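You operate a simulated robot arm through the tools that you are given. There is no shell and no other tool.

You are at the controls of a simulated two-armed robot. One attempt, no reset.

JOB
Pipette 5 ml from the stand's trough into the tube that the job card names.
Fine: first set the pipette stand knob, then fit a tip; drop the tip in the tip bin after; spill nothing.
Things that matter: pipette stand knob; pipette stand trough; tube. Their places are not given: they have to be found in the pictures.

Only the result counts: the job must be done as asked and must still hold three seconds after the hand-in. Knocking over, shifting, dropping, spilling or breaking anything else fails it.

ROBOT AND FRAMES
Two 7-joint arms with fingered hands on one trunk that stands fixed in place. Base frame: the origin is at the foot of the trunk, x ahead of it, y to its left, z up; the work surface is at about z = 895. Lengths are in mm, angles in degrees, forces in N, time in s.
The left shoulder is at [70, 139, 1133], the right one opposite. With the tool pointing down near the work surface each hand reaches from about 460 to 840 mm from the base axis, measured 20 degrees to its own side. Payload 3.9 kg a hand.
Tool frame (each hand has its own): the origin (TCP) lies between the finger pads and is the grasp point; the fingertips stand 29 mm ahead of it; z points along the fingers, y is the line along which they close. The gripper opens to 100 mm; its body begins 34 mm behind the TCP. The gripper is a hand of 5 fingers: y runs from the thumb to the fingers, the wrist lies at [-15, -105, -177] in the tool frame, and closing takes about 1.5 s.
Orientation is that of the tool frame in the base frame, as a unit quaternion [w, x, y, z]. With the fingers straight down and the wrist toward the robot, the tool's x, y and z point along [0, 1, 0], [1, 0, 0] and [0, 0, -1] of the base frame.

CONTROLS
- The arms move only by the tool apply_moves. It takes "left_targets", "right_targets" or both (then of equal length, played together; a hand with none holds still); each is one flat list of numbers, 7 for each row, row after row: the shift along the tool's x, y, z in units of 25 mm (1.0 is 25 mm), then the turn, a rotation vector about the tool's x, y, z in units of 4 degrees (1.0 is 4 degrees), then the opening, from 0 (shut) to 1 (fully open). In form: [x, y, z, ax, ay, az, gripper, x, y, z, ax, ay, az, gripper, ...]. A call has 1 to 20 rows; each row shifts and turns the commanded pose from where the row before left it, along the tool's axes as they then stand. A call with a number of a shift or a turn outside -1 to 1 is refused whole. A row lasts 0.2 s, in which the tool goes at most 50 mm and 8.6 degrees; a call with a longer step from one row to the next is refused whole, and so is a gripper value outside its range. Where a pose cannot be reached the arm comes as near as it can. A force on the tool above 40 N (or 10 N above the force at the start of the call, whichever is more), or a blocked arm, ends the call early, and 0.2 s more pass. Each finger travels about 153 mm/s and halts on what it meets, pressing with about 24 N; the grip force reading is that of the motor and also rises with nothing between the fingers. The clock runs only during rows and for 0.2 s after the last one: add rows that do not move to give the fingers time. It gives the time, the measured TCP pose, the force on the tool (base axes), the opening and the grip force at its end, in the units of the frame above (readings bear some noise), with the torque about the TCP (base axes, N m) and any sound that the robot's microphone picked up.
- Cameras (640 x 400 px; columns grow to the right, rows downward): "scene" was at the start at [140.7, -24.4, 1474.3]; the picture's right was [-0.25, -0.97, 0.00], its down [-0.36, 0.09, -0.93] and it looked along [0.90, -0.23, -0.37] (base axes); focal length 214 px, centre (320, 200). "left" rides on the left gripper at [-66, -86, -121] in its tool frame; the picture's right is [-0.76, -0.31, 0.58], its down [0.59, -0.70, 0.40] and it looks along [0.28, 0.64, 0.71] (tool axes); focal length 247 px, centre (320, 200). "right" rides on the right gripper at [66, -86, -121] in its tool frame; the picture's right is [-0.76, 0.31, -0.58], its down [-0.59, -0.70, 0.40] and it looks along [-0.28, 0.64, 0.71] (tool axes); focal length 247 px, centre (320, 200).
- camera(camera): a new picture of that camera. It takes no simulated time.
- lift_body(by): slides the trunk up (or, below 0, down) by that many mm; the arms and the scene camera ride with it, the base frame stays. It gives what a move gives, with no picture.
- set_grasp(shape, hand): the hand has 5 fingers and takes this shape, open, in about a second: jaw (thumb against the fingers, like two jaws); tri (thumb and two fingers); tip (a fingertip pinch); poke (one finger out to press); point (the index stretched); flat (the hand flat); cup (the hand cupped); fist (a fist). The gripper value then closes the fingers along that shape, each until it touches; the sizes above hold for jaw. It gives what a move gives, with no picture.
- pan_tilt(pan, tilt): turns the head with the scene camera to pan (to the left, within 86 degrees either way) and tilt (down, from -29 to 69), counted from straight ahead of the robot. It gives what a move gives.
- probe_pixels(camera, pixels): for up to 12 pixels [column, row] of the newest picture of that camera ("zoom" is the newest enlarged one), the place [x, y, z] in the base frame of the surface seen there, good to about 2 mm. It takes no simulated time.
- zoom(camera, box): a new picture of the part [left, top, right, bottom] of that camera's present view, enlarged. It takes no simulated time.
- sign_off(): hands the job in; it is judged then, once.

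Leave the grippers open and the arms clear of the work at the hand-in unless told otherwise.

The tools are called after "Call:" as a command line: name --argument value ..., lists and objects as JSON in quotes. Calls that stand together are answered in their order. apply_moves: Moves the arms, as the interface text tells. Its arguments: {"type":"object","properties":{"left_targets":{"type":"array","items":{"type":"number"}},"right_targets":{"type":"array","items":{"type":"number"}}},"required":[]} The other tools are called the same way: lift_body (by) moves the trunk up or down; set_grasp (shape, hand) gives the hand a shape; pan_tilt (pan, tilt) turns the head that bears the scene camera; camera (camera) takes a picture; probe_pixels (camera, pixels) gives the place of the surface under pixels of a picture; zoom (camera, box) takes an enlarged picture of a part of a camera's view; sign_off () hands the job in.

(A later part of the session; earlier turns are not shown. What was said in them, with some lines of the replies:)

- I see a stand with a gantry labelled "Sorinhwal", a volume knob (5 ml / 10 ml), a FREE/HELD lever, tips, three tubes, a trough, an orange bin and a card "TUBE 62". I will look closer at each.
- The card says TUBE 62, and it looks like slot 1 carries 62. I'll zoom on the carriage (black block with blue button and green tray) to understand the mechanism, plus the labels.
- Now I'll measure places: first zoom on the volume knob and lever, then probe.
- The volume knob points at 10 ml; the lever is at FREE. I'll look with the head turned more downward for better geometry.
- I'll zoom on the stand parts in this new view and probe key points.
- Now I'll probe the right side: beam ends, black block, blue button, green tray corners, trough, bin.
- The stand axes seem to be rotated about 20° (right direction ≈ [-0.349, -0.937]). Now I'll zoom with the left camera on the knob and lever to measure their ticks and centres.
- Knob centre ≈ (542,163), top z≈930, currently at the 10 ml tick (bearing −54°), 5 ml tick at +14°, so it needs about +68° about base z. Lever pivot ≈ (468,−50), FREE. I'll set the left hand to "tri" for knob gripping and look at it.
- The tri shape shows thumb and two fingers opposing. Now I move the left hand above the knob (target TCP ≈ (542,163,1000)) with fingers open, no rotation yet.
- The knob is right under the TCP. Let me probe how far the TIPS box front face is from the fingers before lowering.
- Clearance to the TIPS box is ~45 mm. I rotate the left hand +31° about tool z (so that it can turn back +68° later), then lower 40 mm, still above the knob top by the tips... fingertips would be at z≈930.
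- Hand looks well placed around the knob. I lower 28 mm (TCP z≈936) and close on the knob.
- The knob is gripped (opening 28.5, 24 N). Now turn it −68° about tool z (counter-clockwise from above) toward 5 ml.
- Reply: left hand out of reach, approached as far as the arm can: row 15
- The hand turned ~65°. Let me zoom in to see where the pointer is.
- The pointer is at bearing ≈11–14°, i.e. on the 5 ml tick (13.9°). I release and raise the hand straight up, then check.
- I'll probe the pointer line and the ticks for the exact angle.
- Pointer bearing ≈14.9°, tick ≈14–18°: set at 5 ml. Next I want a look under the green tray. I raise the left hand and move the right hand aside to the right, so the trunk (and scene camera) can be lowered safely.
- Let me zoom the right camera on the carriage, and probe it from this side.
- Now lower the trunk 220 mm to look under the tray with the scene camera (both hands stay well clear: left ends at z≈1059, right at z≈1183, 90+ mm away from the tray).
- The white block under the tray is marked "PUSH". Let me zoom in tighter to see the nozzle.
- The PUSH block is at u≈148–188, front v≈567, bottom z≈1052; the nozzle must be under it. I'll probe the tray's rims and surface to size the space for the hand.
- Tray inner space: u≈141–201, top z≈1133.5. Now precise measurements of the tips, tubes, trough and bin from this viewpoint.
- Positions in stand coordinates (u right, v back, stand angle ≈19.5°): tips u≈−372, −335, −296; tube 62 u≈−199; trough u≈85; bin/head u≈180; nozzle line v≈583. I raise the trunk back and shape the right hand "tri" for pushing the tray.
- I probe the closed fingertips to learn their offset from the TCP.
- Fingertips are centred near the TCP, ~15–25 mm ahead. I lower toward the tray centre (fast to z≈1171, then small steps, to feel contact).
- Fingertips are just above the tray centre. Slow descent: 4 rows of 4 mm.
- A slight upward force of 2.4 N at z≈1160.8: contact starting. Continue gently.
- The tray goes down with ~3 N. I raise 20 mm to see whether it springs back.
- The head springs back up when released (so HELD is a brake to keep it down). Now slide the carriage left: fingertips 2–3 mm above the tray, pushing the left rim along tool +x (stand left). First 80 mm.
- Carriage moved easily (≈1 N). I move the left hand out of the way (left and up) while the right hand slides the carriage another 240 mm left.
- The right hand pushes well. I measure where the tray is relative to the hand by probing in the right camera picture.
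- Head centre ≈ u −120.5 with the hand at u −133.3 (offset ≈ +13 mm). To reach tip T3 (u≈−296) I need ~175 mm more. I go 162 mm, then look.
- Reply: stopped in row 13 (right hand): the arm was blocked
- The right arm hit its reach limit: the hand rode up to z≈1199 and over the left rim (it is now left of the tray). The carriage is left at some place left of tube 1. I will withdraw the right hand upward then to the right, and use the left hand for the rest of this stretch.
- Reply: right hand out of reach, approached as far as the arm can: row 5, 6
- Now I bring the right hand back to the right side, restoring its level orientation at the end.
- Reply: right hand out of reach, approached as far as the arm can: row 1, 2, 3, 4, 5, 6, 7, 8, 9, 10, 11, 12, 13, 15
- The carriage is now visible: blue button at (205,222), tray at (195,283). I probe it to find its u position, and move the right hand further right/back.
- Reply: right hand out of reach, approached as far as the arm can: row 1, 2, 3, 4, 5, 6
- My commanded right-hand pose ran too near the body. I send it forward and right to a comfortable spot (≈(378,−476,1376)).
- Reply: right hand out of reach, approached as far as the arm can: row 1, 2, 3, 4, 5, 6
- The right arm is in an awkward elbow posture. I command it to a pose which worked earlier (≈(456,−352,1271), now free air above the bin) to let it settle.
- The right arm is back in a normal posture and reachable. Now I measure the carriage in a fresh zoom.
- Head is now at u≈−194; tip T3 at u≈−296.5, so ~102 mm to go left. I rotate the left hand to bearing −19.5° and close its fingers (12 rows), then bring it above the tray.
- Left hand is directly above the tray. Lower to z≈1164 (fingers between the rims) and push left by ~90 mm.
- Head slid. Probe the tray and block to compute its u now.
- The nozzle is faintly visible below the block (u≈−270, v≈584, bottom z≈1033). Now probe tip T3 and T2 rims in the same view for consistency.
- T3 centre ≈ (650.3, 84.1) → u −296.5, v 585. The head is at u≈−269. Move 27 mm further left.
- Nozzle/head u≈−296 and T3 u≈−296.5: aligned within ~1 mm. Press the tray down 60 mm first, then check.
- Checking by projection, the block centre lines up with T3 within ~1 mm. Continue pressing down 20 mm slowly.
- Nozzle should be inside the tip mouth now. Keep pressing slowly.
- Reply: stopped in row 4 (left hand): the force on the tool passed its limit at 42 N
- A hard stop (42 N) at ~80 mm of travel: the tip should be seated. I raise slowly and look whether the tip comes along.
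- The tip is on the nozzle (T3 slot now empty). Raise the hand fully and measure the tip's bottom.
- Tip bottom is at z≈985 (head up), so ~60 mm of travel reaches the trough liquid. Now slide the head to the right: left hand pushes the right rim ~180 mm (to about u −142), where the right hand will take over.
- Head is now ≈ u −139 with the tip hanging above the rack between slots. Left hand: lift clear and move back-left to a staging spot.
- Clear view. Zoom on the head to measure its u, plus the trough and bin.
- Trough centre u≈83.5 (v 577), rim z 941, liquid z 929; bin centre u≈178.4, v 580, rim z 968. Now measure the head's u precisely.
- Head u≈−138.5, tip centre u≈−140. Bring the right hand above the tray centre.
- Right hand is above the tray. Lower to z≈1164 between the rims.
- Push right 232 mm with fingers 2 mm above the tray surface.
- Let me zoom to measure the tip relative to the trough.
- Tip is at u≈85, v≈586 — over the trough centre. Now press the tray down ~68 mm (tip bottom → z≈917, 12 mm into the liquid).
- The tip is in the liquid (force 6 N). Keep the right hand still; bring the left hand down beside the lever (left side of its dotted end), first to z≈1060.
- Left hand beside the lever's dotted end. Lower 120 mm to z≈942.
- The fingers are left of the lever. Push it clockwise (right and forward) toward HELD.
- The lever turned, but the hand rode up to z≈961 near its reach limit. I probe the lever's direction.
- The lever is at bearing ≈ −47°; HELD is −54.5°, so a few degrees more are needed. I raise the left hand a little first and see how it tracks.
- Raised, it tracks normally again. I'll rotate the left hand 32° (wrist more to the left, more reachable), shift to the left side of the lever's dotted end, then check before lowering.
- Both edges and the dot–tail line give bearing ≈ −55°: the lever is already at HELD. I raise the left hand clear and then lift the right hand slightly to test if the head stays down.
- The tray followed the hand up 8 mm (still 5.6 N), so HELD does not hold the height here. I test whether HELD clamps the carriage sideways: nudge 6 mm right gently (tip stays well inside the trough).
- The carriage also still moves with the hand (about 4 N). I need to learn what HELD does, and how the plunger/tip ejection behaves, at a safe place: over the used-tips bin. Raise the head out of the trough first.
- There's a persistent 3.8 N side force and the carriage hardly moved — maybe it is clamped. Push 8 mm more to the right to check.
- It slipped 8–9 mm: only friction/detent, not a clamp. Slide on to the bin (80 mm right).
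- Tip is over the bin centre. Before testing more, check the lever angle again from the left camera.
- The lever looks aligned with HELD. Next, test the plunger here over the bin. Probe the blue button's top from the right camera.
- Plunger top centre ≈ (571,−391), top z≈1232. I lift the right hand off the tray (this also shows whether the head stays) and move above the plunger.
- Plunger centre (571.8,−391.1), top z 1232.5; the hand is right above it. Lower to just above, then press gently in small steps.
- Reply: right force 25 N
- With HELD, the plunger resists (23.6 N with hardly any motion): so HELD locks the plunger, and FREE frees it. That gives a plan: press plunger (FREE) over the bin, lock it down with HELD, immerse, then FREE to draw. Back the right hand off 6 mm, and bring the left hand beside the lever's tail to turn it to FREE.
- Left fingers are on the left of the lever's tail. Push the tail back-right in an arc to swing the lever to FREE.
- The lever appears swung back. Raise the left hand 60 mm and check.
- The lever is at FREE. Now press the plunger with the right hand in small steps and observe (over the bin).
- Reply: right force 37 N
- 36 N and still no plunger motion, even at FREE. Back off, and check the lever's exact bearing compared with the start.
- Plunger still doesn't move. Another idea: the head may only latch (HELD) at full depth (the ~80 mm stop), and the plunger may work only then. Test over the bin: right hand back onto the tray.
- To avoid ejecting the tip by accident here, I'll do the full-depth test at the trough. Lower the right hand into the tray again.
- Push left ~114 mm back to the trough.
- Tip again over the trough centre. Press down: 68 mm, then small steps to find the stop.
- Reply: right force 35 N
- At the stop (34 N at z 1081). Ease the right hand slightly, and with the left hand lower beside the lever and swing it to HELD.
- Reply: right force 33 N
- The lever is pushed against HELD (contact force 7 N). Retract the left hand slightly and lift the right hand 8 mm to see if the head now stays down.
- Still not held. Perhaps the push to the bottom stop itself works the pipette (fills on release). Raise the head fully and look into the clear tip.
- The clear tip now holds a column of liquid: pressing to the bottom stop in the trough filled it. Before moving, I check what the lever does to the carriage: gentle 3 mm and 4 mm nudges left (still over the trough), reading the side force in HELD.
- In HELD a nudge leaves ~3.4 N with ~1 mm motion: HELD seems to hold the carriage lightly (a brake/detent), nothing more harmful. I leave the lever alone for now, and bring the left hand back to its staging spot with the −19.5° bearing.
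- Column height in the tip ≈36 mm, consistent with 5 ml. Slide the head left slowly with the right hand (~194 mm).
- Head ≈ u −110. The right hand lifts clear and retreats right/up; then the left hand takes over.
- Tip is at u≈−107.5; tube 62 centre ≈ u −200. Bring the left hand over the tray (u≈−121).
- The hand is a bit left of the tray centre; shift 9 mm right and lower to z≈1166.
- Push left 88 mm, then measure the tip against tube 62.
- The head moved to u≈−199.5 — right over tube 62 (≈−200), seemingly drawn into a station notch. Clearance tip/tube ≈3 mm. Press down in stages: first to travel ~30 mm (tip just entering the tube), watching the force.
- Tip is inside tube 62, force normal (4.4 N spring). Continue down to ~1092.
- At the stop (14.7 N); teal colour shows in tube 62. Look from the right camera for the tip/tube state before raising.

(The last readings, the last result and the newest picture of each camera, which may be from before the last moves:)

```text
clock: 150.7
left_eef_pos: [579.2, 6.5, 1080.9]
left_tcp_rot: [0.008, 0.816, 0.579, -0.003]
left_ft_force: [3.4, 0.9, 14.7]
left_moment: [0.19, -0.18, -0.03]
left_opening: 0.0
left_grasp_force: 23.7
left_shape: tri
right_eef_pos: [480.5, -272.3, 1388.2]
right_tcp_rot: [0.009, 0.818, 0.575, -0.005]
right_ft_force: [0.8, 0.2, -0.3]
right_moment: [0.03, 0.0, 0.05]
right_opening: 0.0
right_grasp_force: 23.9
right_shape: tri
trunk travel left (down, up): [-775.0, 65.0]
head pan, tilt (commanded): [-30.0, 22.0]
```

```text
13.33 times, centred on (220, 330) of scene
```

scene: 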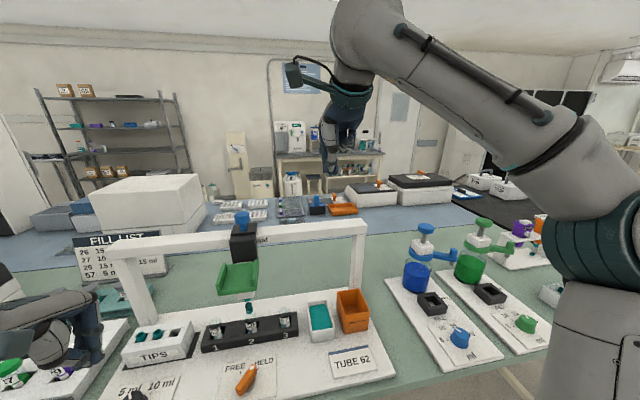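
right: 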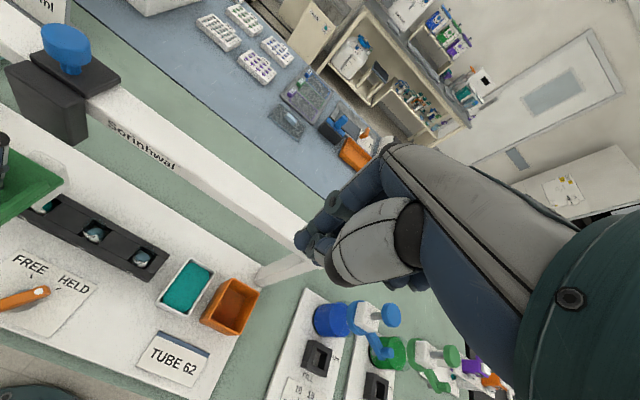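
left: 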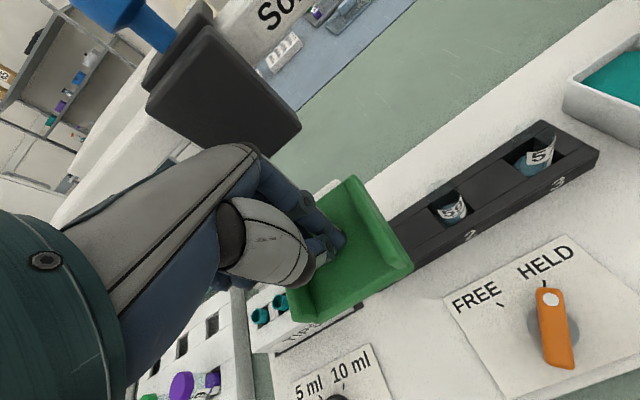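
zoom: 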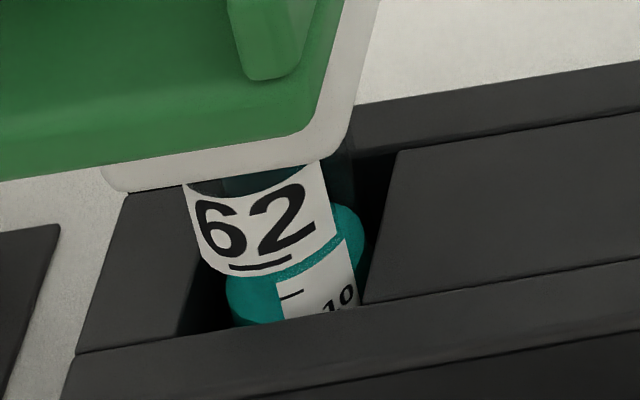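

The liquid in tube 62 has turned teal: dispensed. Raise a few millimetres and check whether it stays (no suck-back).

Call:
apply_moves --left_targets '[0, 0, -0.12, 0, 0, 0, 0, 0, 0, -0.12, 0, 0, 0, 0, 0, 0, 0, 0, 0, 0, 0]'

Call:
zoom --camera "scene" --box '[205, 315, 235, 345]'

```text
clock: 151.5
left_eef_pos: [579.2, 8.9, 1085.7]
left_tcp_rot: [0.005, 0.815, 0.579, -0.003]
left_ft_force: [-1.0, -0.2, 6.0]
left_moment: [0.04, -0.03, -0.03]
left_opening: 0.0
left_grasp_force: 24.2
left_shape: tri
right_eef_pos: [481.3, -273.0, 1388.6]
right_tcp_rot: [0.009, 0.818, 0.575, -0.004]
right_ft_force: [0.3, 0.5, 0.3]
right_moment: [-0.01, 0.0, 0.0]
right_opening: 0.0
right_grasp_force: 24.1
right_shape: tri
trunk travel left (down, up): [-775.0, 65.0]
head pan, tilt (commanded): [-30.0, 22.0]
```

```text
13.33 times, centred on (220, 330) of scene
```

zoom: 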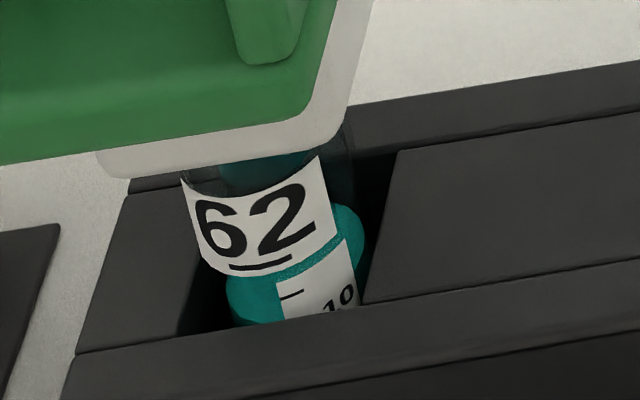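

Tube liquid still teal. Continue raising slowly, watching the tip.

Call:
apply_moves --left_targets '[0, 0, -0.3, 0, 0, 0, 0, 0, 0, -0.3, 0, 0, 0, 0, 0, 0, -0.3, 0, 0, 0, 0, 0, 0, -0.3, 0, 0, 0, 0, 0, 0, -0.3, 0, 0, 0, 0, 0, 0, 0, 0, 0, 0, 0]'

Call:
zoom --camera "scene" --box '[195, 295, 240, 345]'

```text
clock: 152.9
left_eef_pos: [579.2, 6.9, 1125.4]
left_tcp_rot: [0.006, 0.816, 0.578, -0.003]
left_ft_force: [-1.2, 0.1, 3.4]
left_moment: [0.07, 0.01, 0.04]
left_opening: 0.0
left_grasp_force: 24.0
left_shape: tri
right_eef_pos: [481.5, -273.5, 1387.5]
right_tcp_rot: [0.008, 0.818, 0.575, -0.004]
right_ft_force: [-0.4, -0.6, -0.1]
right_moment: [0.0, -0.01, 0.04]
right_opening: 0.0
right_grasp_force: 23.8
right_shape: tri
trunk travel left (down, up): [-775.0, 65.0]
head pan, tilt (commanded): [-30.0, 22.0]
```

```text
8.00 times, centred on (218, 320) of scene
```

zoom: 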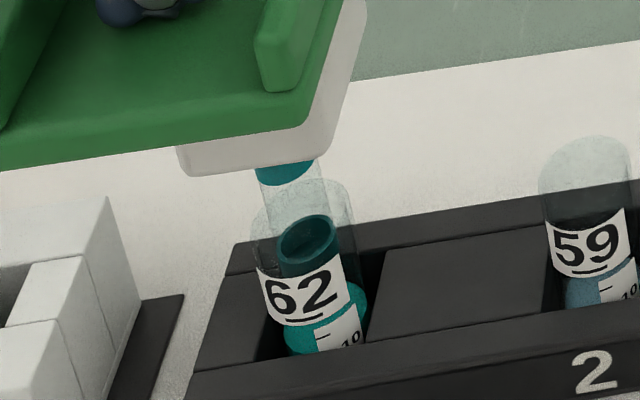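

The tip is empty and tube 62 holds the teal liquid. Raise fully (z≈1168).

Call:
apply_moves --left_targets '[0, 0, -0.3, 0, 0, 0, 0, 0, 0, -0.3, 0, 0, 0, 0, 0, 0, -0.3, 0, 0, 0, 0, 0, 0, -0.3, 0, 0, 0, 0, 0, 0, -0.3, 0, 0, 0, 0, 0, 0, -0.2, 0, 0, 0, 0, 0, 0, 0, 0, 0, 0, 0]'

Call:
zoom --camera "scene" --box '[180, 270, 250, 350]'

```text
clock: 154.5
left_eef_pos: [580.4, 7.5, 1165.8]
left_tcp_rot: [0.007, 0.816, 0.578, -0.004]
left_ft_force: [0.3, -0.1, -0.3]
left_moment: [-0.02, -0.02, -0.02]
left_opening: 0.0
left_grasp_force: 24.3
left_shape: tri
right_eef_pos: [480.7, -272.9, 1388.4]
right_tcp_rot: [0.008, 0.818, 0.575, -0.005]
right_ft_force: [-0.1, 0.2, -0.3]
right_moment: [-0.01, 0.02, -0.03]
right_opening: 0.0
right_grasp_force: 23.6
right_shape: tri
trunk travel left (down, up): [-775.0, 65.0]
head pan, tilt (commanded): [-30.0, 22.0]
```

```text
5.00 times, centred on (215, 310) of scene
```

zoom: 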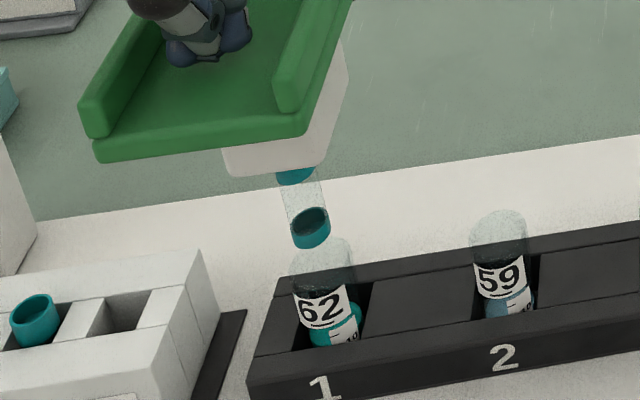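

Tip empty, tube 62 filled. Now move the head right: left hand pushes 88 mm to the hand-over spot.

Call:
apply_moves --left_targets '[-0.25, 0, 0, 0, 0, 0, 0, -0.36, 0, 0, 0, 0, 0, 0, -0.36, 0, 0, 0, 0, 0, 0, -0.36, 0, 0, 0, 0, 0, 0, -0.36, 0, 0, 0, 0, 0, 0, -0.36, 0, 0, 0, 0, 0, 0, -0.36, 0, 0, 0, 0, 0, 0, -0.36, 0, 0, 0, 0, 0, 0, -0.36, 0, 0, 0, 0, 0, 0, -0.36, 0, 0, 0, 0, 0, 0, 0, 0, 0, 0, 0, 0, 0]'

Call:
zoom --camera "scene" --box '[190, 230, 300, 360]'

```text
clock: 156.9
left_eef_pos: [552.2, -75.1, 1166.8]
left_tcp_rot: [0.006, 0.815, 0.579, -0.003]
left_ft_force: [0.0, -0.1, 0.8]
left_moment: [-0.03, 0.02, -0.04]
left_opening: 0.0
left_grasp_force: 23.8
left_shape: tri
right_eef_pos: [480.8, -273.3, 1388.4]
right_tcp_rot: [0.008, 0.817, 0.576, -0.006]
right_ft_force: [0.0, 0.2, 0.1]
right_moment: [0.0, 0.0, -0.01]
right_opening: 0.0
right_grasp_force: 23.8
right_shape: tri
trunk travel left (down, up): [-775.0, 65.0]
head pan, tilt (commanded): [-30.0, 22.0]
```

```text
3.08 times, centred on (245, 295) of scene
```

zoom: 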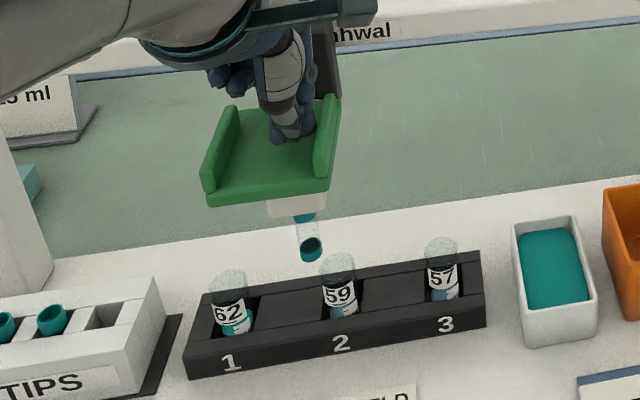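

Left hand retreats to staging; then the right hand comes over the tray.

Call:
apply_moves --left_targets '[0.1, 0, -0.8, 0, 0, 0, 0, 0, 0, -1, 0, 0, 0, 0, 0, 0, -1, 0, 0, 0, 0, 0, 0, -1, 0, 0, 0, 0, 0.68, -0.846, 0.33, 0, 0, 0, 0, 0.68, -0.846, 0.33, 0, 0, 0, 0, 0.68, -0.846, 0.33, 0, 0, 0, 0, 0.68, -0.846, 0.33, 0, 0, 0, 0, 0.68, -0.846, 0.33, 0, 0, 0, 0, 0.68, -0.846, 0.33, 0, 0, 0, 0, 0.68, -0.846, 0.33, 0, 0, 0, 0, 0.68, -0.846, 0.33, 0, 0, 0, 0]'

Call:
apply_moves --right_targets '[0.761, 0, 0.428, 0, 0, 0, 0, 0.761, 0, 0.428, 0, 0, 0, 0, 0.761, 0, 0.428, 0, 0, 0, 0, 0.761, 0, 0.428, 0, 0, 0, 0, 0.761, 0, 0.428, 0, 0, 0, 0, 0.761, 0, 0.428, 0, 0, 0, 0, 0.761, 0, 0.428, 0, 0, 0, 0, 0.761, 0, 0.428, 0, 0, 0, 0, 0.761, 0, 0.428, 0, 0, 0, 0, 0.761, 0, 0.428, 0, 0, 0, 0, 0.761, 0, 0.428, 0, 0, 0, 0, 0.761, 0, 0.428, 0, 0, 0, 0, 0, 0, 0, 0, 0, 0, 0]'

Call:
camera --camera "right"

Call:
zoom --camera "scene" --box '[190, 230, 300, 360]'

```text
clock: 159.5
left_eef_pos: [438.4, 113.0, 1192.3]
left_tcp_rot: [0.006, 0.816, 0.578, -0.003]
left_ft_force: [0.4, 0.0, 0.2]
left_moment: [0.02, -0.04, 0.02]
left_opening: 0.3
left_grasp_force: 23.6
left_shape: tri
right_eef_pos: [481.0, -271.7, 1388.5]
right_tcp_rot: [0.009, 0.818, 0.575, -0.006]
right_ft_force: [-0.1, 0.7, 0.5]
right_moment: [0.01, -0.01, 0.0]
right_opening: 0.0
right_grasp_force: 24.0
right_shape: tri
trunk travel left (down, up): [-775.0, 65.0]
head pan, tilt (commanded): [-30.0, 22.0]
```

```text
clock: 162.3
left_eef_pos: [438.7, 110.6, 1194.0]
left_tcp_rot: [0.005, 0.815, 0.579, -0.002]
left_ft_force: [0.1, 0.1, 0.1]
left_moment: [0.01, 0.0, 0.02]
left_opening: 0.2
left_grasp_force: 24.4
left_shape: tri
right_eef_pos: [557.8, -62.6, 1257.0]
right_tcp_rot: [0.007, 0.818, 0.576, -0.005]
right_ft_force: [0.2, 0.2, -0.3]
right_moment: [0.0, 0.0, 0.01]
right_opening: 0.1
right_grasp_force: 23.9
right_shape: tri
trunk travel left (down, up): [-775.0, 65.0]
head pan, tilt (commanded): [-30.0, 22.0]
```

```text
taken
```

right: 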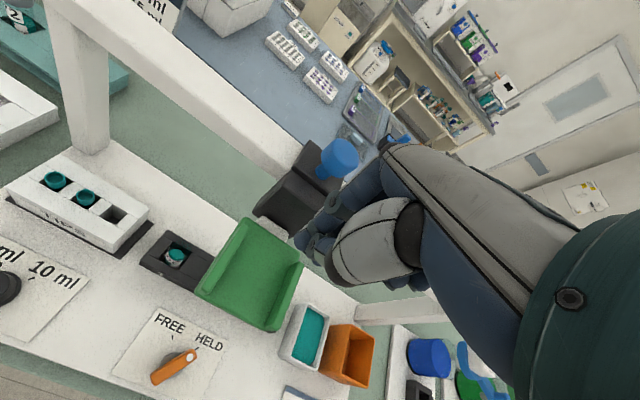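

```text
3.08 times, centred on (245, 295) of scene
```

zoom: 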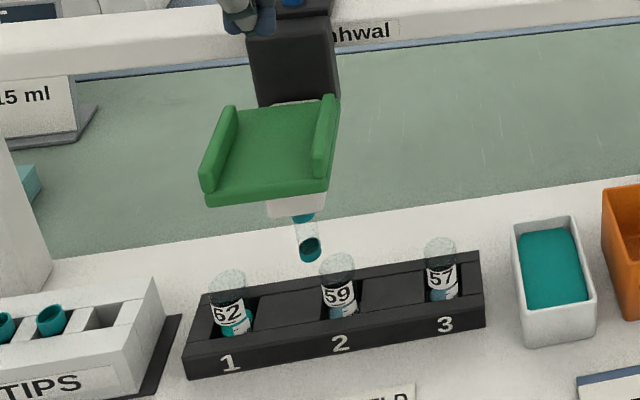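

Call:
probe_pixels --camera "zoom" --pixels '[[209, 204], [328, 192], [310, 258]]'

```text
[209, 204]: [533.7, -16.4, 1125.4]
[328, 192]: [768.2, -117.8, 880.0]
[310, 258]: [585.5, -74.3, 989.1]
```

Right hand is centred over the tray. Lower, then push right toward the bin.

Call:
apply_moves --right_targets '[0, 0, 0.74, 0, 0, 0, 0, 0, 0, 0.74, 0, 0, 0, 0, 0, 0, 0.74, 0, 0, 0, 0, 0, 0, 0.74, 0, 0, 0, 0, 0, 0, 0.68, 0, 0, 0, 0, 0, 0, 0, 0, 0, 0, 0]'

Call:
zoom --camera "right" --box '[200, 140, 420, 340]'

```text
clock: 163.7
left_eef_pos: [438.0, 110.4, 1193.9]
left_tcp_rot: [0.006, 0.816, 0.578, -0.003]
left_ft_force: [0.1, -0.4, 0.2]
left_moment: [0.01, 0.03, -0.02]
left_opening: 0.1
left_grasp_force: 24.1
left_shape: tri
right_eef_pos: [557.1, -63.2, 1164.4]
right_tcp_rot: [0.007, 0.818, 0.575, -0.006]
right_ft_force: [-0.3, -0.3, -0.7]
right_moment: [0.01, 0.03, 0.02]
right_opening: 0.2
right_grasp_force: 24.1
right_shape: tri
trunk travel left (down, up): [-775.0, 65.0]
head pan, tilt (commanded): [-30.0, 22.0]
```

```text
2.00 times, centred on (310, 240) of right
```

zoom: 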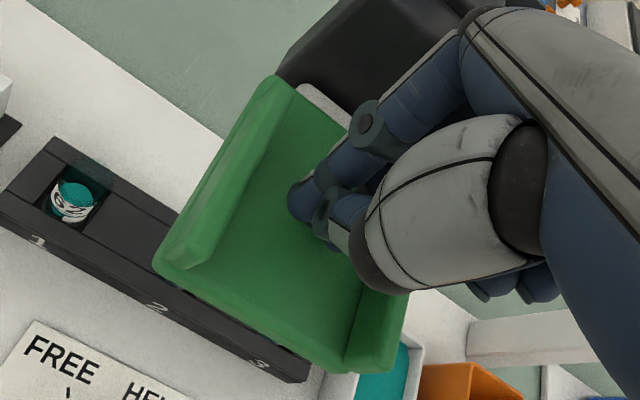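

Call:
apply_moves --right_targets '[-0.3, 0, -0.04, 0, 0, 0, 0, -0.45, 0, 0, 0, 0, 0, 0, -0.45, 0, 0, 0, 0, 0, 0, -0.45, 0, 0, 0, 0, 0, 0, -0.45, 0, 0, 0, 0, 0, 0, -0.45, 0, 0, 0, 0, 0, 0, -0.45, 0, 0, 0, 0, 0, 0, -0.45, 0, 0, 0, 0, 0, 0, -0.45, 0, 0, 0, 0, 0, 0, -0.45, 0, 0, 0, 0, 0, 0, -0.45, 0, 0, 0, 0, 0, 0, -0.45, 0, 0, 0, 0, 0, 0, -0.45, 0, 0, 0, 0, 0, 0, -0.45, 0, 0, 0, 0, 0, 0, -0.45, 0, 0, 0, 0, 0, 0, -0.45, 0, 0, 0, 0, 0, 0, -0.45, 0, 0, 0, 0, 0, 0, -0.3, 0, 0, 0, 0, 0, 0]'

Call:
zoom --camera "scene" --box '[270, 230, 400, 360]'

```text
clock: 167.5
left_eef_pos: [438.8, 111.8, 1193.6]
left_tcp_rot: [0.006, 0.816, 0.579, -0.003]
left_ft_force: [-0.4, -1.3, -0.1]
left_moment: [0.03, -0.01, 0.0]
left_opening: 0.0
left_grasp_force: 23.8
left_shape: tri
right_eef_pos: [491.5, -247.3, 1169.7]
right_tcp_rot: [0.007, 0.818, 0.576, -0.005]
right_ft_force: [-0.2, 0.3, -0.1]
right_moment: [0.04, -0.02, -0.01]
right_opening: 0.0
right_grasp_force: 24.0
right_shape: tri
trunk travel left (down, up): [-775.0, 65.0]
head pan, tilt (commanded): [-30.0, 22.0]
```

```text
3.08 times, centred on (335, 295) of scene
```

zoom: 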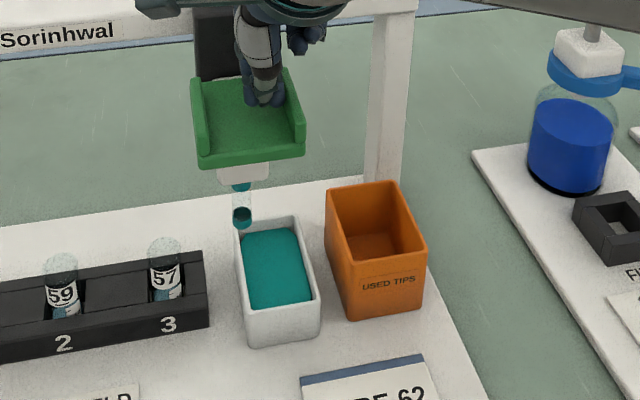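

Continue 123 mm to the bin.

Call:
apply_moves --right_targets '[-0.38, 0, 0.05, 0, 0, 0, 0, -0.38, 0, 0, 0, 0, 0, 0, -0.38, 0, 0, 0, 0, 0, 0, -0.38, 0, 0, 0, 0, 0, 0, -0.38, 0, 0, 0, 0, 0, 0, -0.38, 0, 0, 0, 0, 0, 0, -0.38, 0, 0, 0, 0, 0, 0, -0.38, 0, 0, 0, 0, 0, 0, -0.38, 0, 0, 0, 0, 0, 0, -0.38, 0, 0, 0, 0, 0, 0, -0.38, 0, 0, 0, 0, 0, 0, -0.38, 0, 0, 0, 0, 0, 0, -0.3, 0, 0, 0, 0, 0, 0, 0, 0, 0, 0, 0, 0, 0]'

Call:
zoom --camera "scene" --box '[300, 230, 400, 350]'

Call:
probe_pixels --camera "zoom" --pixels '[[329, 220], [326, 221], [332, 183]]'

```text
clock: 170.5
left_eef_pos: [437.7, 110.9, 1193.1]
left_tcp_rot: [0.006, 0.816, 0.578, -0.003]
left_ft_force: [0.2, 1.1, 0.5]
left_moment: [0.0, -0.01, -0.03]
left_opening: 0.1
left_grasp_force: 24.2
left_shape: tri
right_eef_pos: [452.1, -362.4, 1170.1]
right_tcp_rot: [0.007, 0.818, 0.575, -0.005]
right_ft_force: [-0.3, 0.5, 0.2]
right_moment: [0.01, -0.01, -0.03]
right_opening: 0.1
right_grasp_force: 24.4
right_shape: tri
trunk travel left (down, up): [-775.0, 65.0]
head pan, tilt (commanded): [-30.0, 22.0]
```

```text
3.33 times, centred on (350, 290) of scene
```

zoom: 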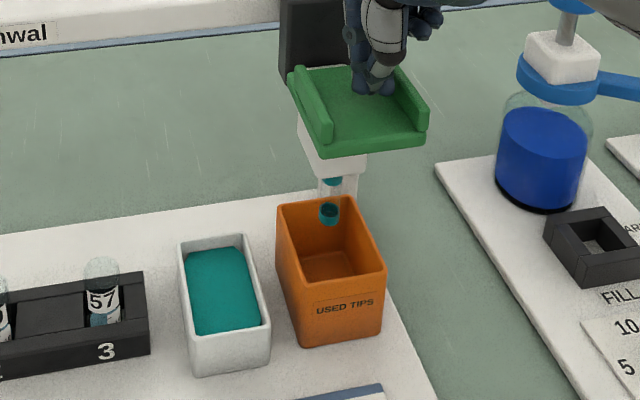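

```text
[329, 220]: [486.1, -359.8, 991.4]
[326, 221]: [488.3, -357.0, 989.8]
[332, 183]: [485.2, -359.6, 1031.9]
```

Tip is over the bin centre. Press the tray down toward the bottom stop to release the tip.

Call:
apply_moves --right_targets '[0, 0, 0.35, 0, 0, 0, 0, 0, 0, 0.4, 0, 0, 0, 0, 0, 0, 0.4, 0, 0, 0, 0, 0, 0, 0.4, 0, 0, 0, 0, 0, 0, 0.4, 0, 0, 0, 0, 0, 0, 0.4, 0, 0, 0, 0, 0, 0, 0.4, 0, 0, 0, 0, 0, 0, 0.3, 0, 0, 0, 0, 0, 0, 0.2, 0, 0, 0, 0, 0, 0, 0, 0, 0, 0, 0]'

Call:
zoom --camera "scene" --box '[300, 230, 400, 350]'

```text
clock: 172.7
left_eef_pos: [438.0, 112.2, 1193.8]
left_tcp_rot: [0.007, 0.816, 0.578, -0.003]
left_ft_force: [-0.9, 0.2, -0.1]
left_moment: [0.02, 0.0, 0.02]
left_opening: 0.0
left_grasp_force: 23.5
left_shape: tri
right_eef_pos: [451.8, -361.5, 1087.9]
right_tcp_rot: [0.009, 0.818, 0.575, -0.005]
right_ft_force: [-0.3, 0.0, 6.0]
right_moment: [-0.07, 0.04, 0.02]
right_opening: 0.0
right_grasp_force: 24.1
right_shape: tri
trunk travel left (down, up): [-775.0, 65.0]
head pan, tilt (commanded): [-30.0, 22.0]
```

```text
3.33 times, centred on (350, 290) of scene
```

zoom: 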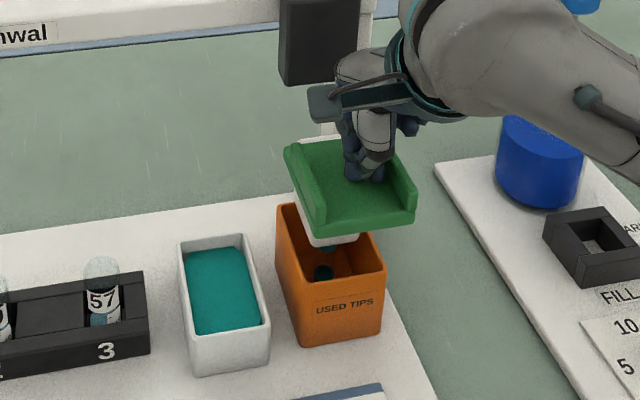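

Call:
apply_moves --right_targets '[0, 0, 0.14, 0, 0, 0, 0, 0, 0, 0.12, 0, 0, 0, 0, 0, 0, 0.06, 0, 0, 0, 0, 0, 0, 0, 0, 0, 0, 0]'

Call:
zoom --camera "scene" --box '[300, 230, 400, 350]'

```text
clock: 173.7
left_eef_pos: [436.1, 113.3, 1194.7]
left_tcp_rot: [0.007, 0.816, 0.578, -0.002]
left_ft_force: [0.0, 0.4, 0.3]
left_moment: [-0.01, 0.03, -0.02]
left_opening: 0.0
left_grasp_force: 24.0
left_shape: tri
right_eef_pos: [451.5, -360.9, 1083.7]
right_tcp_rot: [0.011, 0.818, 0.576, -0.004]
right_ft_force: [4.7, -1.9, 22.2]
right_moment: [-0.31, -0.1, 0.05]
right_opening: 0.0
right_grasp_force: 23.6
right_shape: tri
trunk travel left (down, up): [-775.0, 65.0]
head pan, tilt (commanded): [-30.0, 22.0]
```

```text
3.33 times, centred on (350, 290) of scene
```

zoom: 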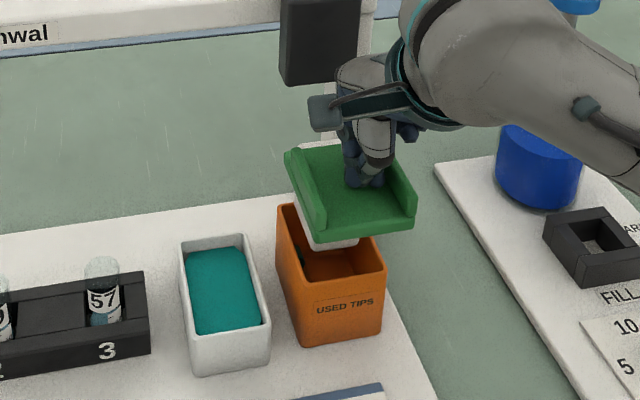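

Stop reached (22 N); the tip seems to have dropped. Raise and check.

Call:
apply_moves --right_targets '[0, 0, -0.3, 0, 0, 0, 0, 0, 0, -0.4, 0, 0, 0, 0, 0, 0, -0.4, 0, 0, 0, 0, 0, 0, -0.4, 0, 0, 0, 0, 0, 0, -0.4, 0, 0, 0, 0, 0, 0, -0.4, 0, 0, 0, 0, 0, 0, -0.4, 0, 0, 0, 0, 0, 0, -0.4, 0, 0, 0, 0, 0, 0, -0.4, 0, 0, 0, 0, 0, 0, 0, 0, 0, 0, 0]'

Call:
zoom --camera "scene" --box '[310, 260, 390, 350]'

Call:
camera --camera "right"

```text
clock: 175.9
left_eef_pos: [438.6, 110.9, 1193.4]
left_tcp_rot: [0.006, 0.815, 0.579, -0.004]
left_ft_force: [-0.4, 0.8, 1.1]
left_moment: [0.01, -0.03, -0.01]
left_opening: 0.2
left_grasp_force: 24.1
left_shape: tri
right_eef_pos: [452.1, -362.1, 1167.8]
right_tcp_rot: [0.008, 0.817, 0.576, -0.005]
right_ft_force: [1.4, 0.3, -0.2]
right_moment: [0.01, 0.04, 0.01]
right_opening: 0.0
right_grasp_force: 23.9
right_shape: tri
trunk travel left (down, up): [-775.0, 65.0]
head pan, tilt (commanded): [-30.0, 22.0]
```

```text
4.44 times, centred on (350, 305) of scene
```

zoom: 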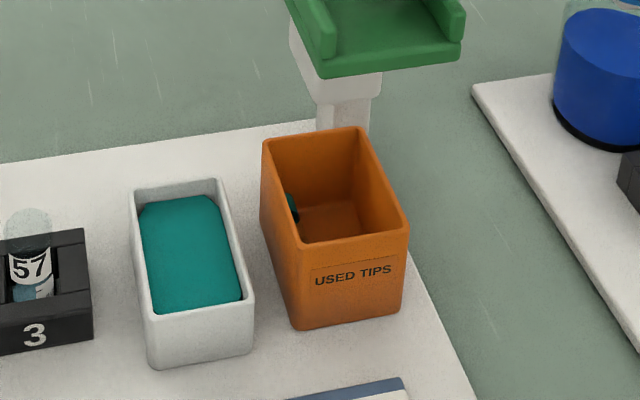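

```text
taken
```

right: 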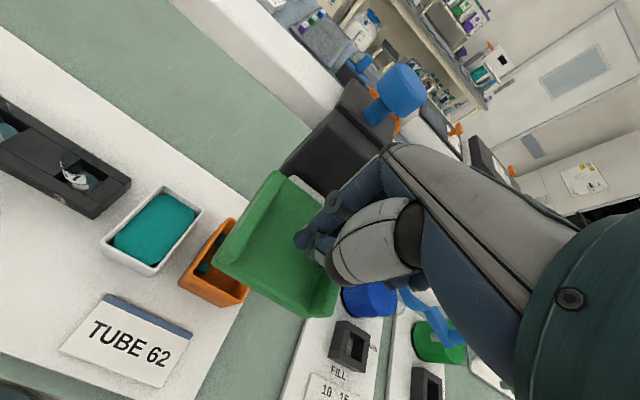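

The used tip lies in the bin and the nozzle is bare. The lever was at FREE at the start, so I will return it to FREE. Right hand lifts off the tray; left hand rotates and approaches the lever.

Call:
apply_moves --left_targets '[0, 0, 0, 0, 0, 1, 0, 0, 0, 0, 0, 0, 1, 0, 0, 0, 0, 0, 0, 1, 0, 0, 0, 0, 0, 0, 1, 0, 0, 0, 0, 0, 0, 1, 0, 0, 0, 0, 0, 0, 1, 0, 0, 0, 0, 0, 0, 1, 0, 0, 0, 0, 0, 0, 1, 0, -0.287, 0.834, 0.873, 0, 0, 0, 0, -0.287, 0.834, 0.873, 0, 0, 0, 0, -0.287, 0.834, 0.873, 0, 0, 0, 0, -0.287, 0.834, 0.873, 0, 0, 0, 0, -0.287, 0.834, 0.873, 0, 0, 0, 0, -0.287, 0.834, 0.873, 0, 0, 0, 0, 0, 0, 0, 0, 0, 0, 0]' --right_targets '[0, 0, -0.9, 0, 0, 0, 0, 0, 0, -0.9, 0, 0, 0, 0, 0, 0, -0.9, 0, 0, 0, 0, 0, 0, -0.9, 0, 0, 0, 0, 0, 0, -0.9, 0, 0, 0, 0, 0, 0, -0.9, 0, 0, 0, 0, 0, 0, -0.9, 0, 0, 0, 0, 0, 0, -0.9, 0, 0, 0, 0, 0, 0, 0, 0, 0, 0, 0, 0, 0, 0, 0, 0, 0, 0, 0, 0, 0, 0, 0, 0, 0, 0, 0, 0, 0, 0, 0, 0, 0, 0, 0, 0, 0, 0, 0, 0, 0, 0, 0, 0, 0, 0, 0, 0, 0, 0, 0, 0, 0]'

Call:
camera --camera "left"

Call:
camera --camera "scene"

```text
clock: 179.1
left_eef_pos: [482.2, -13.6, 1064.8]
left_tcp_rot: [0.007, 0.944, 0.331, -0.002]
left_ft_force: [0.1, 1.2, -0.5]
left_moment: [0.01, 0.02, 0.01]
left_opening: 0.1
left_grasp_force: 24.2
left_shape: tri
right_eef_pos: [449.5, -356.5, 1347.7]
right_tcp_rot: [0.008, 0.818, 0.575, -0.004]
right_ft_force: [-0.4, 0.5, 0.1]
right_moment: [0.01, 0.04, -0.02]
right_opening: 0.2
right_grasp_force: 23.8
right_shape: tri
trunk travel left (down, up): [-775.0, 65.0]
head pan, tilt (commanded): [-30.0, 22.0]
```

```text
taken
```

left: 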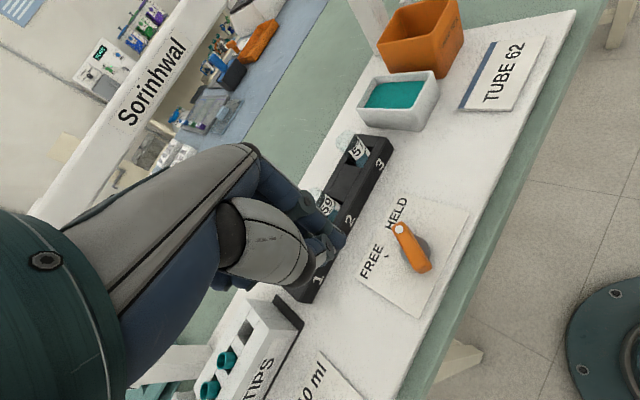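

```text
taken
```

scene: 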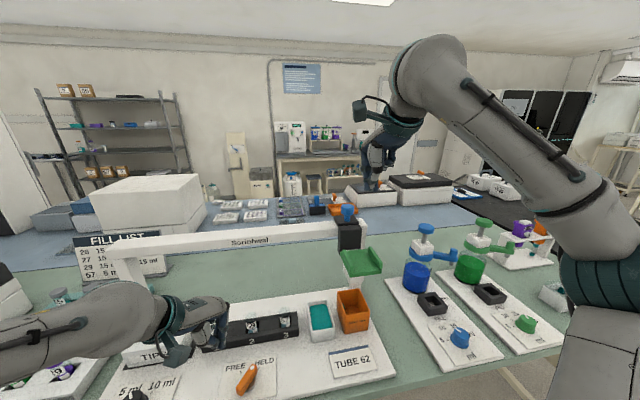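

Left hand is in the same start place as before beside the lever's tail. Lower to z≈942 and sweep the tail to FREE with the same arc.

Call:
apply_moves --left_targets '[0, 0, 0.98, 0, 0, 0, 0, 0, 0, 0.98, 0, 0, 0, 0, 0, 0, 0.98, 0, 0, 0, 0, 0, 0, 0.98, 0, 0, 0, 0, 0, 0, 0.98, 0, 0, 0, 0, 0, 0, 0, 0, 0, 0, 0, -0.205, -0.03, 0, 0, 0, 0, 0, -0.205, -0.03, 0, 0, 0, 0, 0, -0.2, -0.13, 0, 0, 0, 0, 0, -0.2, -0.13, 0, 0, 0, 0, 0, -0.2, -0.13, 0, 0, 0, 0, 0, -0.277, -0.017, 0, 0, 0, 0, 0, -0.277, -0.017, 0, 0, 0, 0, 0, -0.277, -0.017, 0, 0, 0, 0, 0, 0, 0, 0, 0, 0, 0, 0]'

Call:
apply_moves --left_targets '[0.1, 0.05, -0.8, 0, 0, 0, 0, 0, 0, -0.8, 0, 0, 0, 0, 0, 0, -0.8, 0, 0, 0, 0, 0.6, 0.13, -0.8, 0, 0, 0, 0, 0.6, 0.13, -0.8, 0, 0, 0, 0, 0.6, 0.13, -0.8, 0, 0, 0, 0]'

Call:
zoom --camera "left" --box '[330, 180, 470, 300]'

Call:
zoom --camera "scene" --box '[190, 320, 290, 400]'

```text
clock: 182.3
left_eef_pos: [439.0, -34.0, 942.1]
left_tcp_rot: [0.007, 0.944, 0.331, 0.0]
left_ft_force: [-0.3, 0.4, -0.1]
left_moment: [-0.02, 0.0, 0.04]
left_opening: 0.0
left_grasp_force: 24.3
left_shape: tri
right_eef_pos: [450.6, -356.7, 1346.0]
right_tcp_rot: [0.008, 0.818, 0.576, -0.004]
right_ft_force: [0.4, 0.2, 0.5]
right_moment: [-0.03, -0.01, -0.01]
right_opening: 0.0
right_grasp_force: 24.3
right_shape: tri
trunk travel left (down, up): [-775.0, 65.0]
head pan, tilt (commanded): [-30.0, 22.0]
```

```text
clock: 183.7
left_eef_pos: [483.5, -10.1, 1060.9]
left_tcp_rot: [0.007, 0.944, 0.331, -0.002]
left_ft_force: [-0.1, 0.3, -0.2]
left_moment: [0.04, 0.0, -0.01]
left_opening: 0.0
left_grasp_force: 24.0
left_shape: tri
right_eef_pos: [449.2, -356.2, 1345.9]
right_tcp_rot: [0.008, 0.818, 0.576, -0.004]
right_ft_force: [0.0, 0.4, 0.2]
right_moment: [-0.02, -0.01, 0.02]
right_opening: 0.0
right_grasp_force: 24.1
right_shape: tri
trunk travel left (down, up): [-775.0, 65.0]
head pan, tilt (commanded): [-30.0, 22.0]
```

```text
3.33 times, centred on (400, 240) of left
```

zoom: 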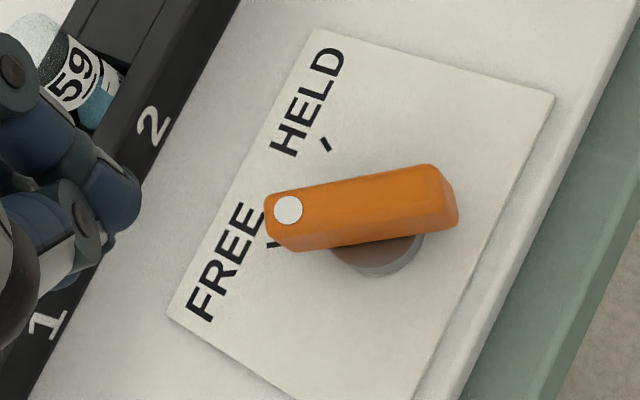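

```text
5.00 times, centred on (240, 360) of scene
```

zoom: 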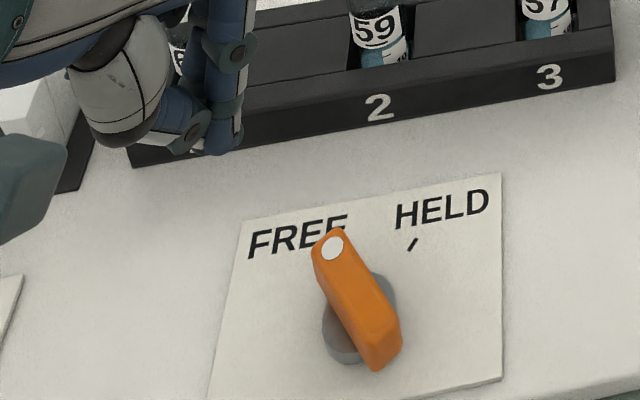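

Lever is back at FREE. Now retreat both arms upward/outward and open the hands.

Call:
apply_moves --left_targets '[0, 0, -1, 0, 0, 0, 0, 0, 0, -1, 0, 0, 0, 0, 0, 0, -1, 0, 0, 0, 0, 0, 0, -1, 0, 0, 0, 0, 0, 0, -1, 0, 0, 0, 0, 0, 0, -1, 0, 0, 0, 0, 0, 0, -1, 0, 0, 0, 0, 0, 0, -1, 0, 0, 0, 0, 0, 0, -1, 0, 0, 0, 0, 0, 0, -1, 0, 0, 0, 0.3, 0.446, -0.686, 0, 0, 0, -0.5, 0.6, 0.446, -0.686, 0, 0, 0, -0.5, 0.8, 0.446, -0.686, 0, 0, 0, -0.5, 1, 0.446, -0.686, 0, 0, 0, -0.5, 1, 0.446, -0.686, 0, 0, 0, -0.5, 1, 0.446, -0.686, 0, 0, 0, -0.5, 1, 0, 0, 0, 0, 0, 0, 1, 0, 0, 0, 0, 0, 0, 1]' --right_targets '[-0.58, -0.31, -0.5, 0, 0, 0, 0, -0.58, -0.31, -0.5, 0, 0, 0, 0, -0.58, -0.31, -0.5, 0, 0, 0, 0, -0.58, -0.31, -0.5, 0, 0, 0, 0, 0, 0, 0, 0, 0, 0, 0.3, 0, 0, 0, 0, 0, 0, 0.6, 0, 0, 0, 0, 0, 0, 0.8, 0, 0, 0, 0, 0, 0, 1, 0, 0, 0, 0, 0, 0, 1, 0, 0, 0, 0, 0, 0, 1, 0, 0, 0, 0, 0, 0, 1, 0, 0, 0, 0, 0, 0, 1, 0, 0, 0, 0, 0, 0, 1, 0, 0, 0, 0, 0, 0, 1, 0, 0, 0, 0, 0, 0, 1, 0, 0, 0, 0, 0, 0, 1, 0, 0, 0, 0, 0, 0, 1, 0, 0, 0, 0, 0, 0, 1]'

Call:
camera --camera "scene"

Call:
zoom --camera "scene" --box '[180, 270, 400, 400]'

Call:
zoom --camera "scene" --box '[190, 310, 310, 360]'

```text
clock: 187.5
left_eef_pos: [459.6, 114.0, 1310.6]
left_tcp_rot: [0.007, 0.903, 0.429, -0.001]
left_ft_force: [0.8, 0.6, 0.5]
left_moment: [0.02, 0.02, 0.01]
left_opening: 99.8
left_grasp_force: 0.0
left_shape: tri
right_eef_pos: [401.9, -399.5, 1399.2]
right_tcp_rot: [0.009, 0.817, 0.576, -0.005]
right_ft_force: [0.3, 0.0, 0.5]
right_moment: [0.0, 0.04, 0.02]
right_opening: 99.8
right_grasp_force: 0.0
right_shape: tri
trunk travel left (down, up): [-775.0, 65.0]
head pan, tilt (commanded): [-30.0, 22.0]
```

```text
taken
```

scene: 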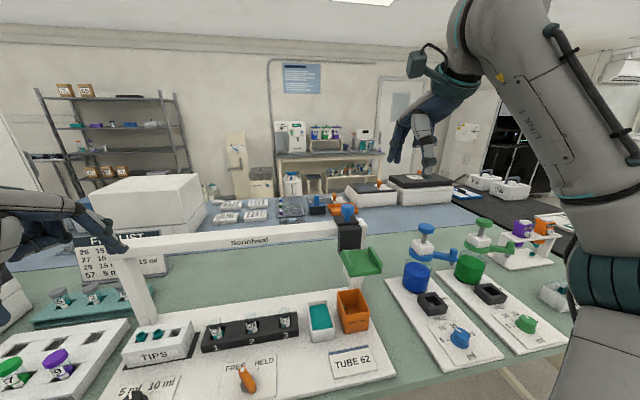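

```text
2.91 times, centred on (290, 335) of scene
```

zoom: 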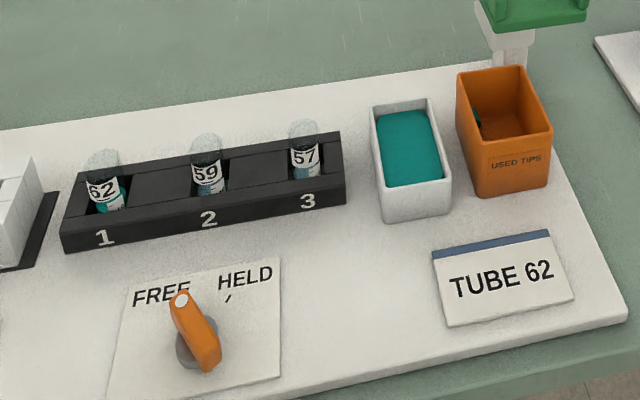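

```text
5.33 times, centred on (250, 335) of scene
```

zoom: 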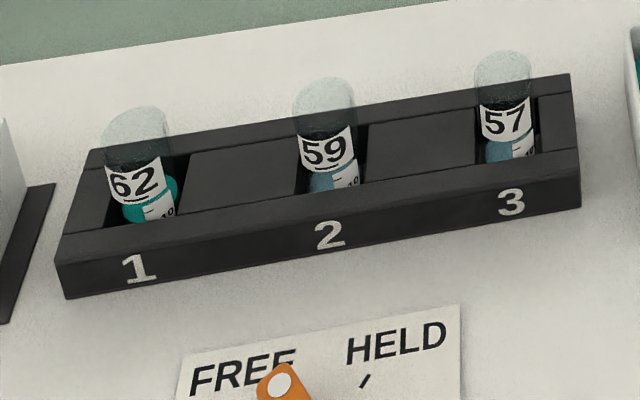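

Tube 62 holds teal liquid at a higher level; others unchanged. Final check of the knob with the left camera and the bin with the right camera.

Call:
camera --camera "left"

Call:
camera --camera "right"

Call:
pan_tilt --pan -15 --tilt 45

Call:
zoom --camera "scene" --box '[180, 180, 440, 280]'

Call:
zoom --camera "scene" --box '[190, 220, 270, 270]'

```text
taken
```

left: 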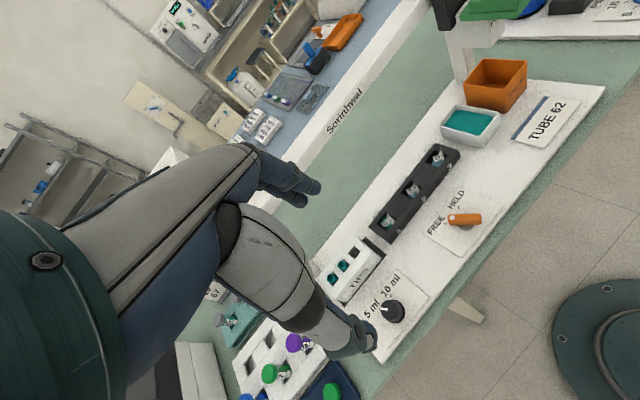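

```text
taken
```

right: 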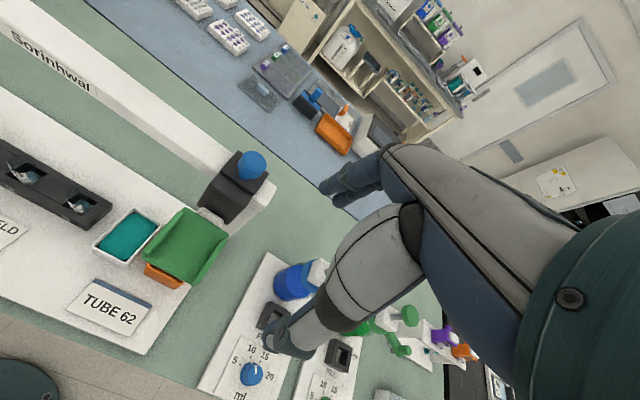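

```text
clock: 188.4
left_eef_pos: [459.7, 113.0, 1309.9]
left_tcp_rot: [0.006, 0.904, 0.428, -0.002]
left_ft_force: [0.0, 0.0, -0.2]
left_moment: [0.03, 0.0, -0.02]
left_opening: 100.0
left_grasp_force: 0.0
left_shape: tri
right_eef_pos: [402.0, -400.3, 1399.5]
right_tcp_rot: [0.008, 0.817, 0.576, -0.005]
right_ft_force: [-0.1, 0.1, -0.1]
right_moment: [-0.01, 0.0, 0.02]
right_opening: 99.9
right_grasp_force: 0.1
right_shape: tri
trunk travel left (down, up): [-775.0, 65.0]
head pan, tilt (commanded): [-15.0, 45.0]
```

```text
2.46 times, centred on (310, 230) of scene
```

zoom: 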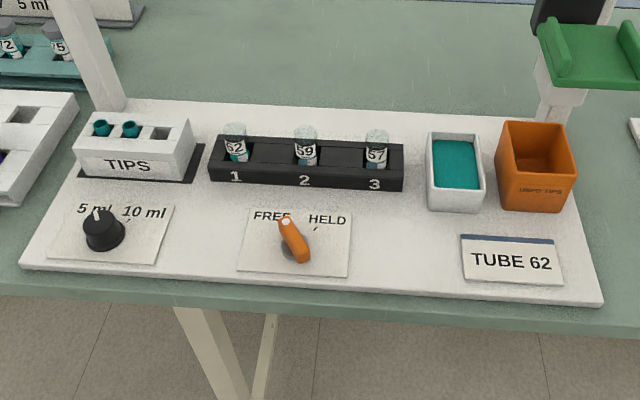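

```text
8.00 times, centred on (230, 245) of scene
```

zoom: 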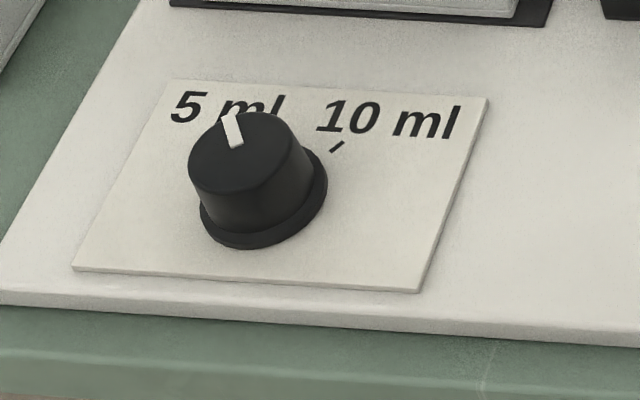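

The knob points to 5 ml, tube 62 holds the dispensed teal liquid, one tip is used and lies in the used-tips bin, the lever is back at FREE, the head is parked over the bin, and both hands are open and clear. Handing in.

Call:
sign_off

```text
The job is handed in.
```

I pipetted 5 ml from the trough into tube 62, dropped the used tip in the bin and handed the job in. The judging result has not come back.

- **Knob:** I turned it from 10 ml to 5 ml first, and it still pointed at 5 ml in the last picture.
- **Tip:** I fitted it from the right-hand slot of the tip box. After dispensing I released it over the used-tips bin and saw it lying inside.
- **Transfer:** Pressing the head to its bottom stop in the trough filled the tip with a column that looked like about 5 ml. Doing the same over tube 62 emptied it. The liquid in tube 62 turned teal and sits higher, and tubes 59 and 57 look unchanged. I judged the volume by eye from the column height and did not measure it.
- **Spills:** I saw none in the pictures.

While working out how the stand operates I did a few things the job did not need:

- I turned the FREE/HELD lever to HELD twice and left it back at FREE.
- I pressed the blue button on top of the carriage with up to 36 N; it did not move.
- I dipped the tip into the trough once without filling it before the real draw.

At the hand-in both hands were open and clear, and the head was parked over the bin, where it started.
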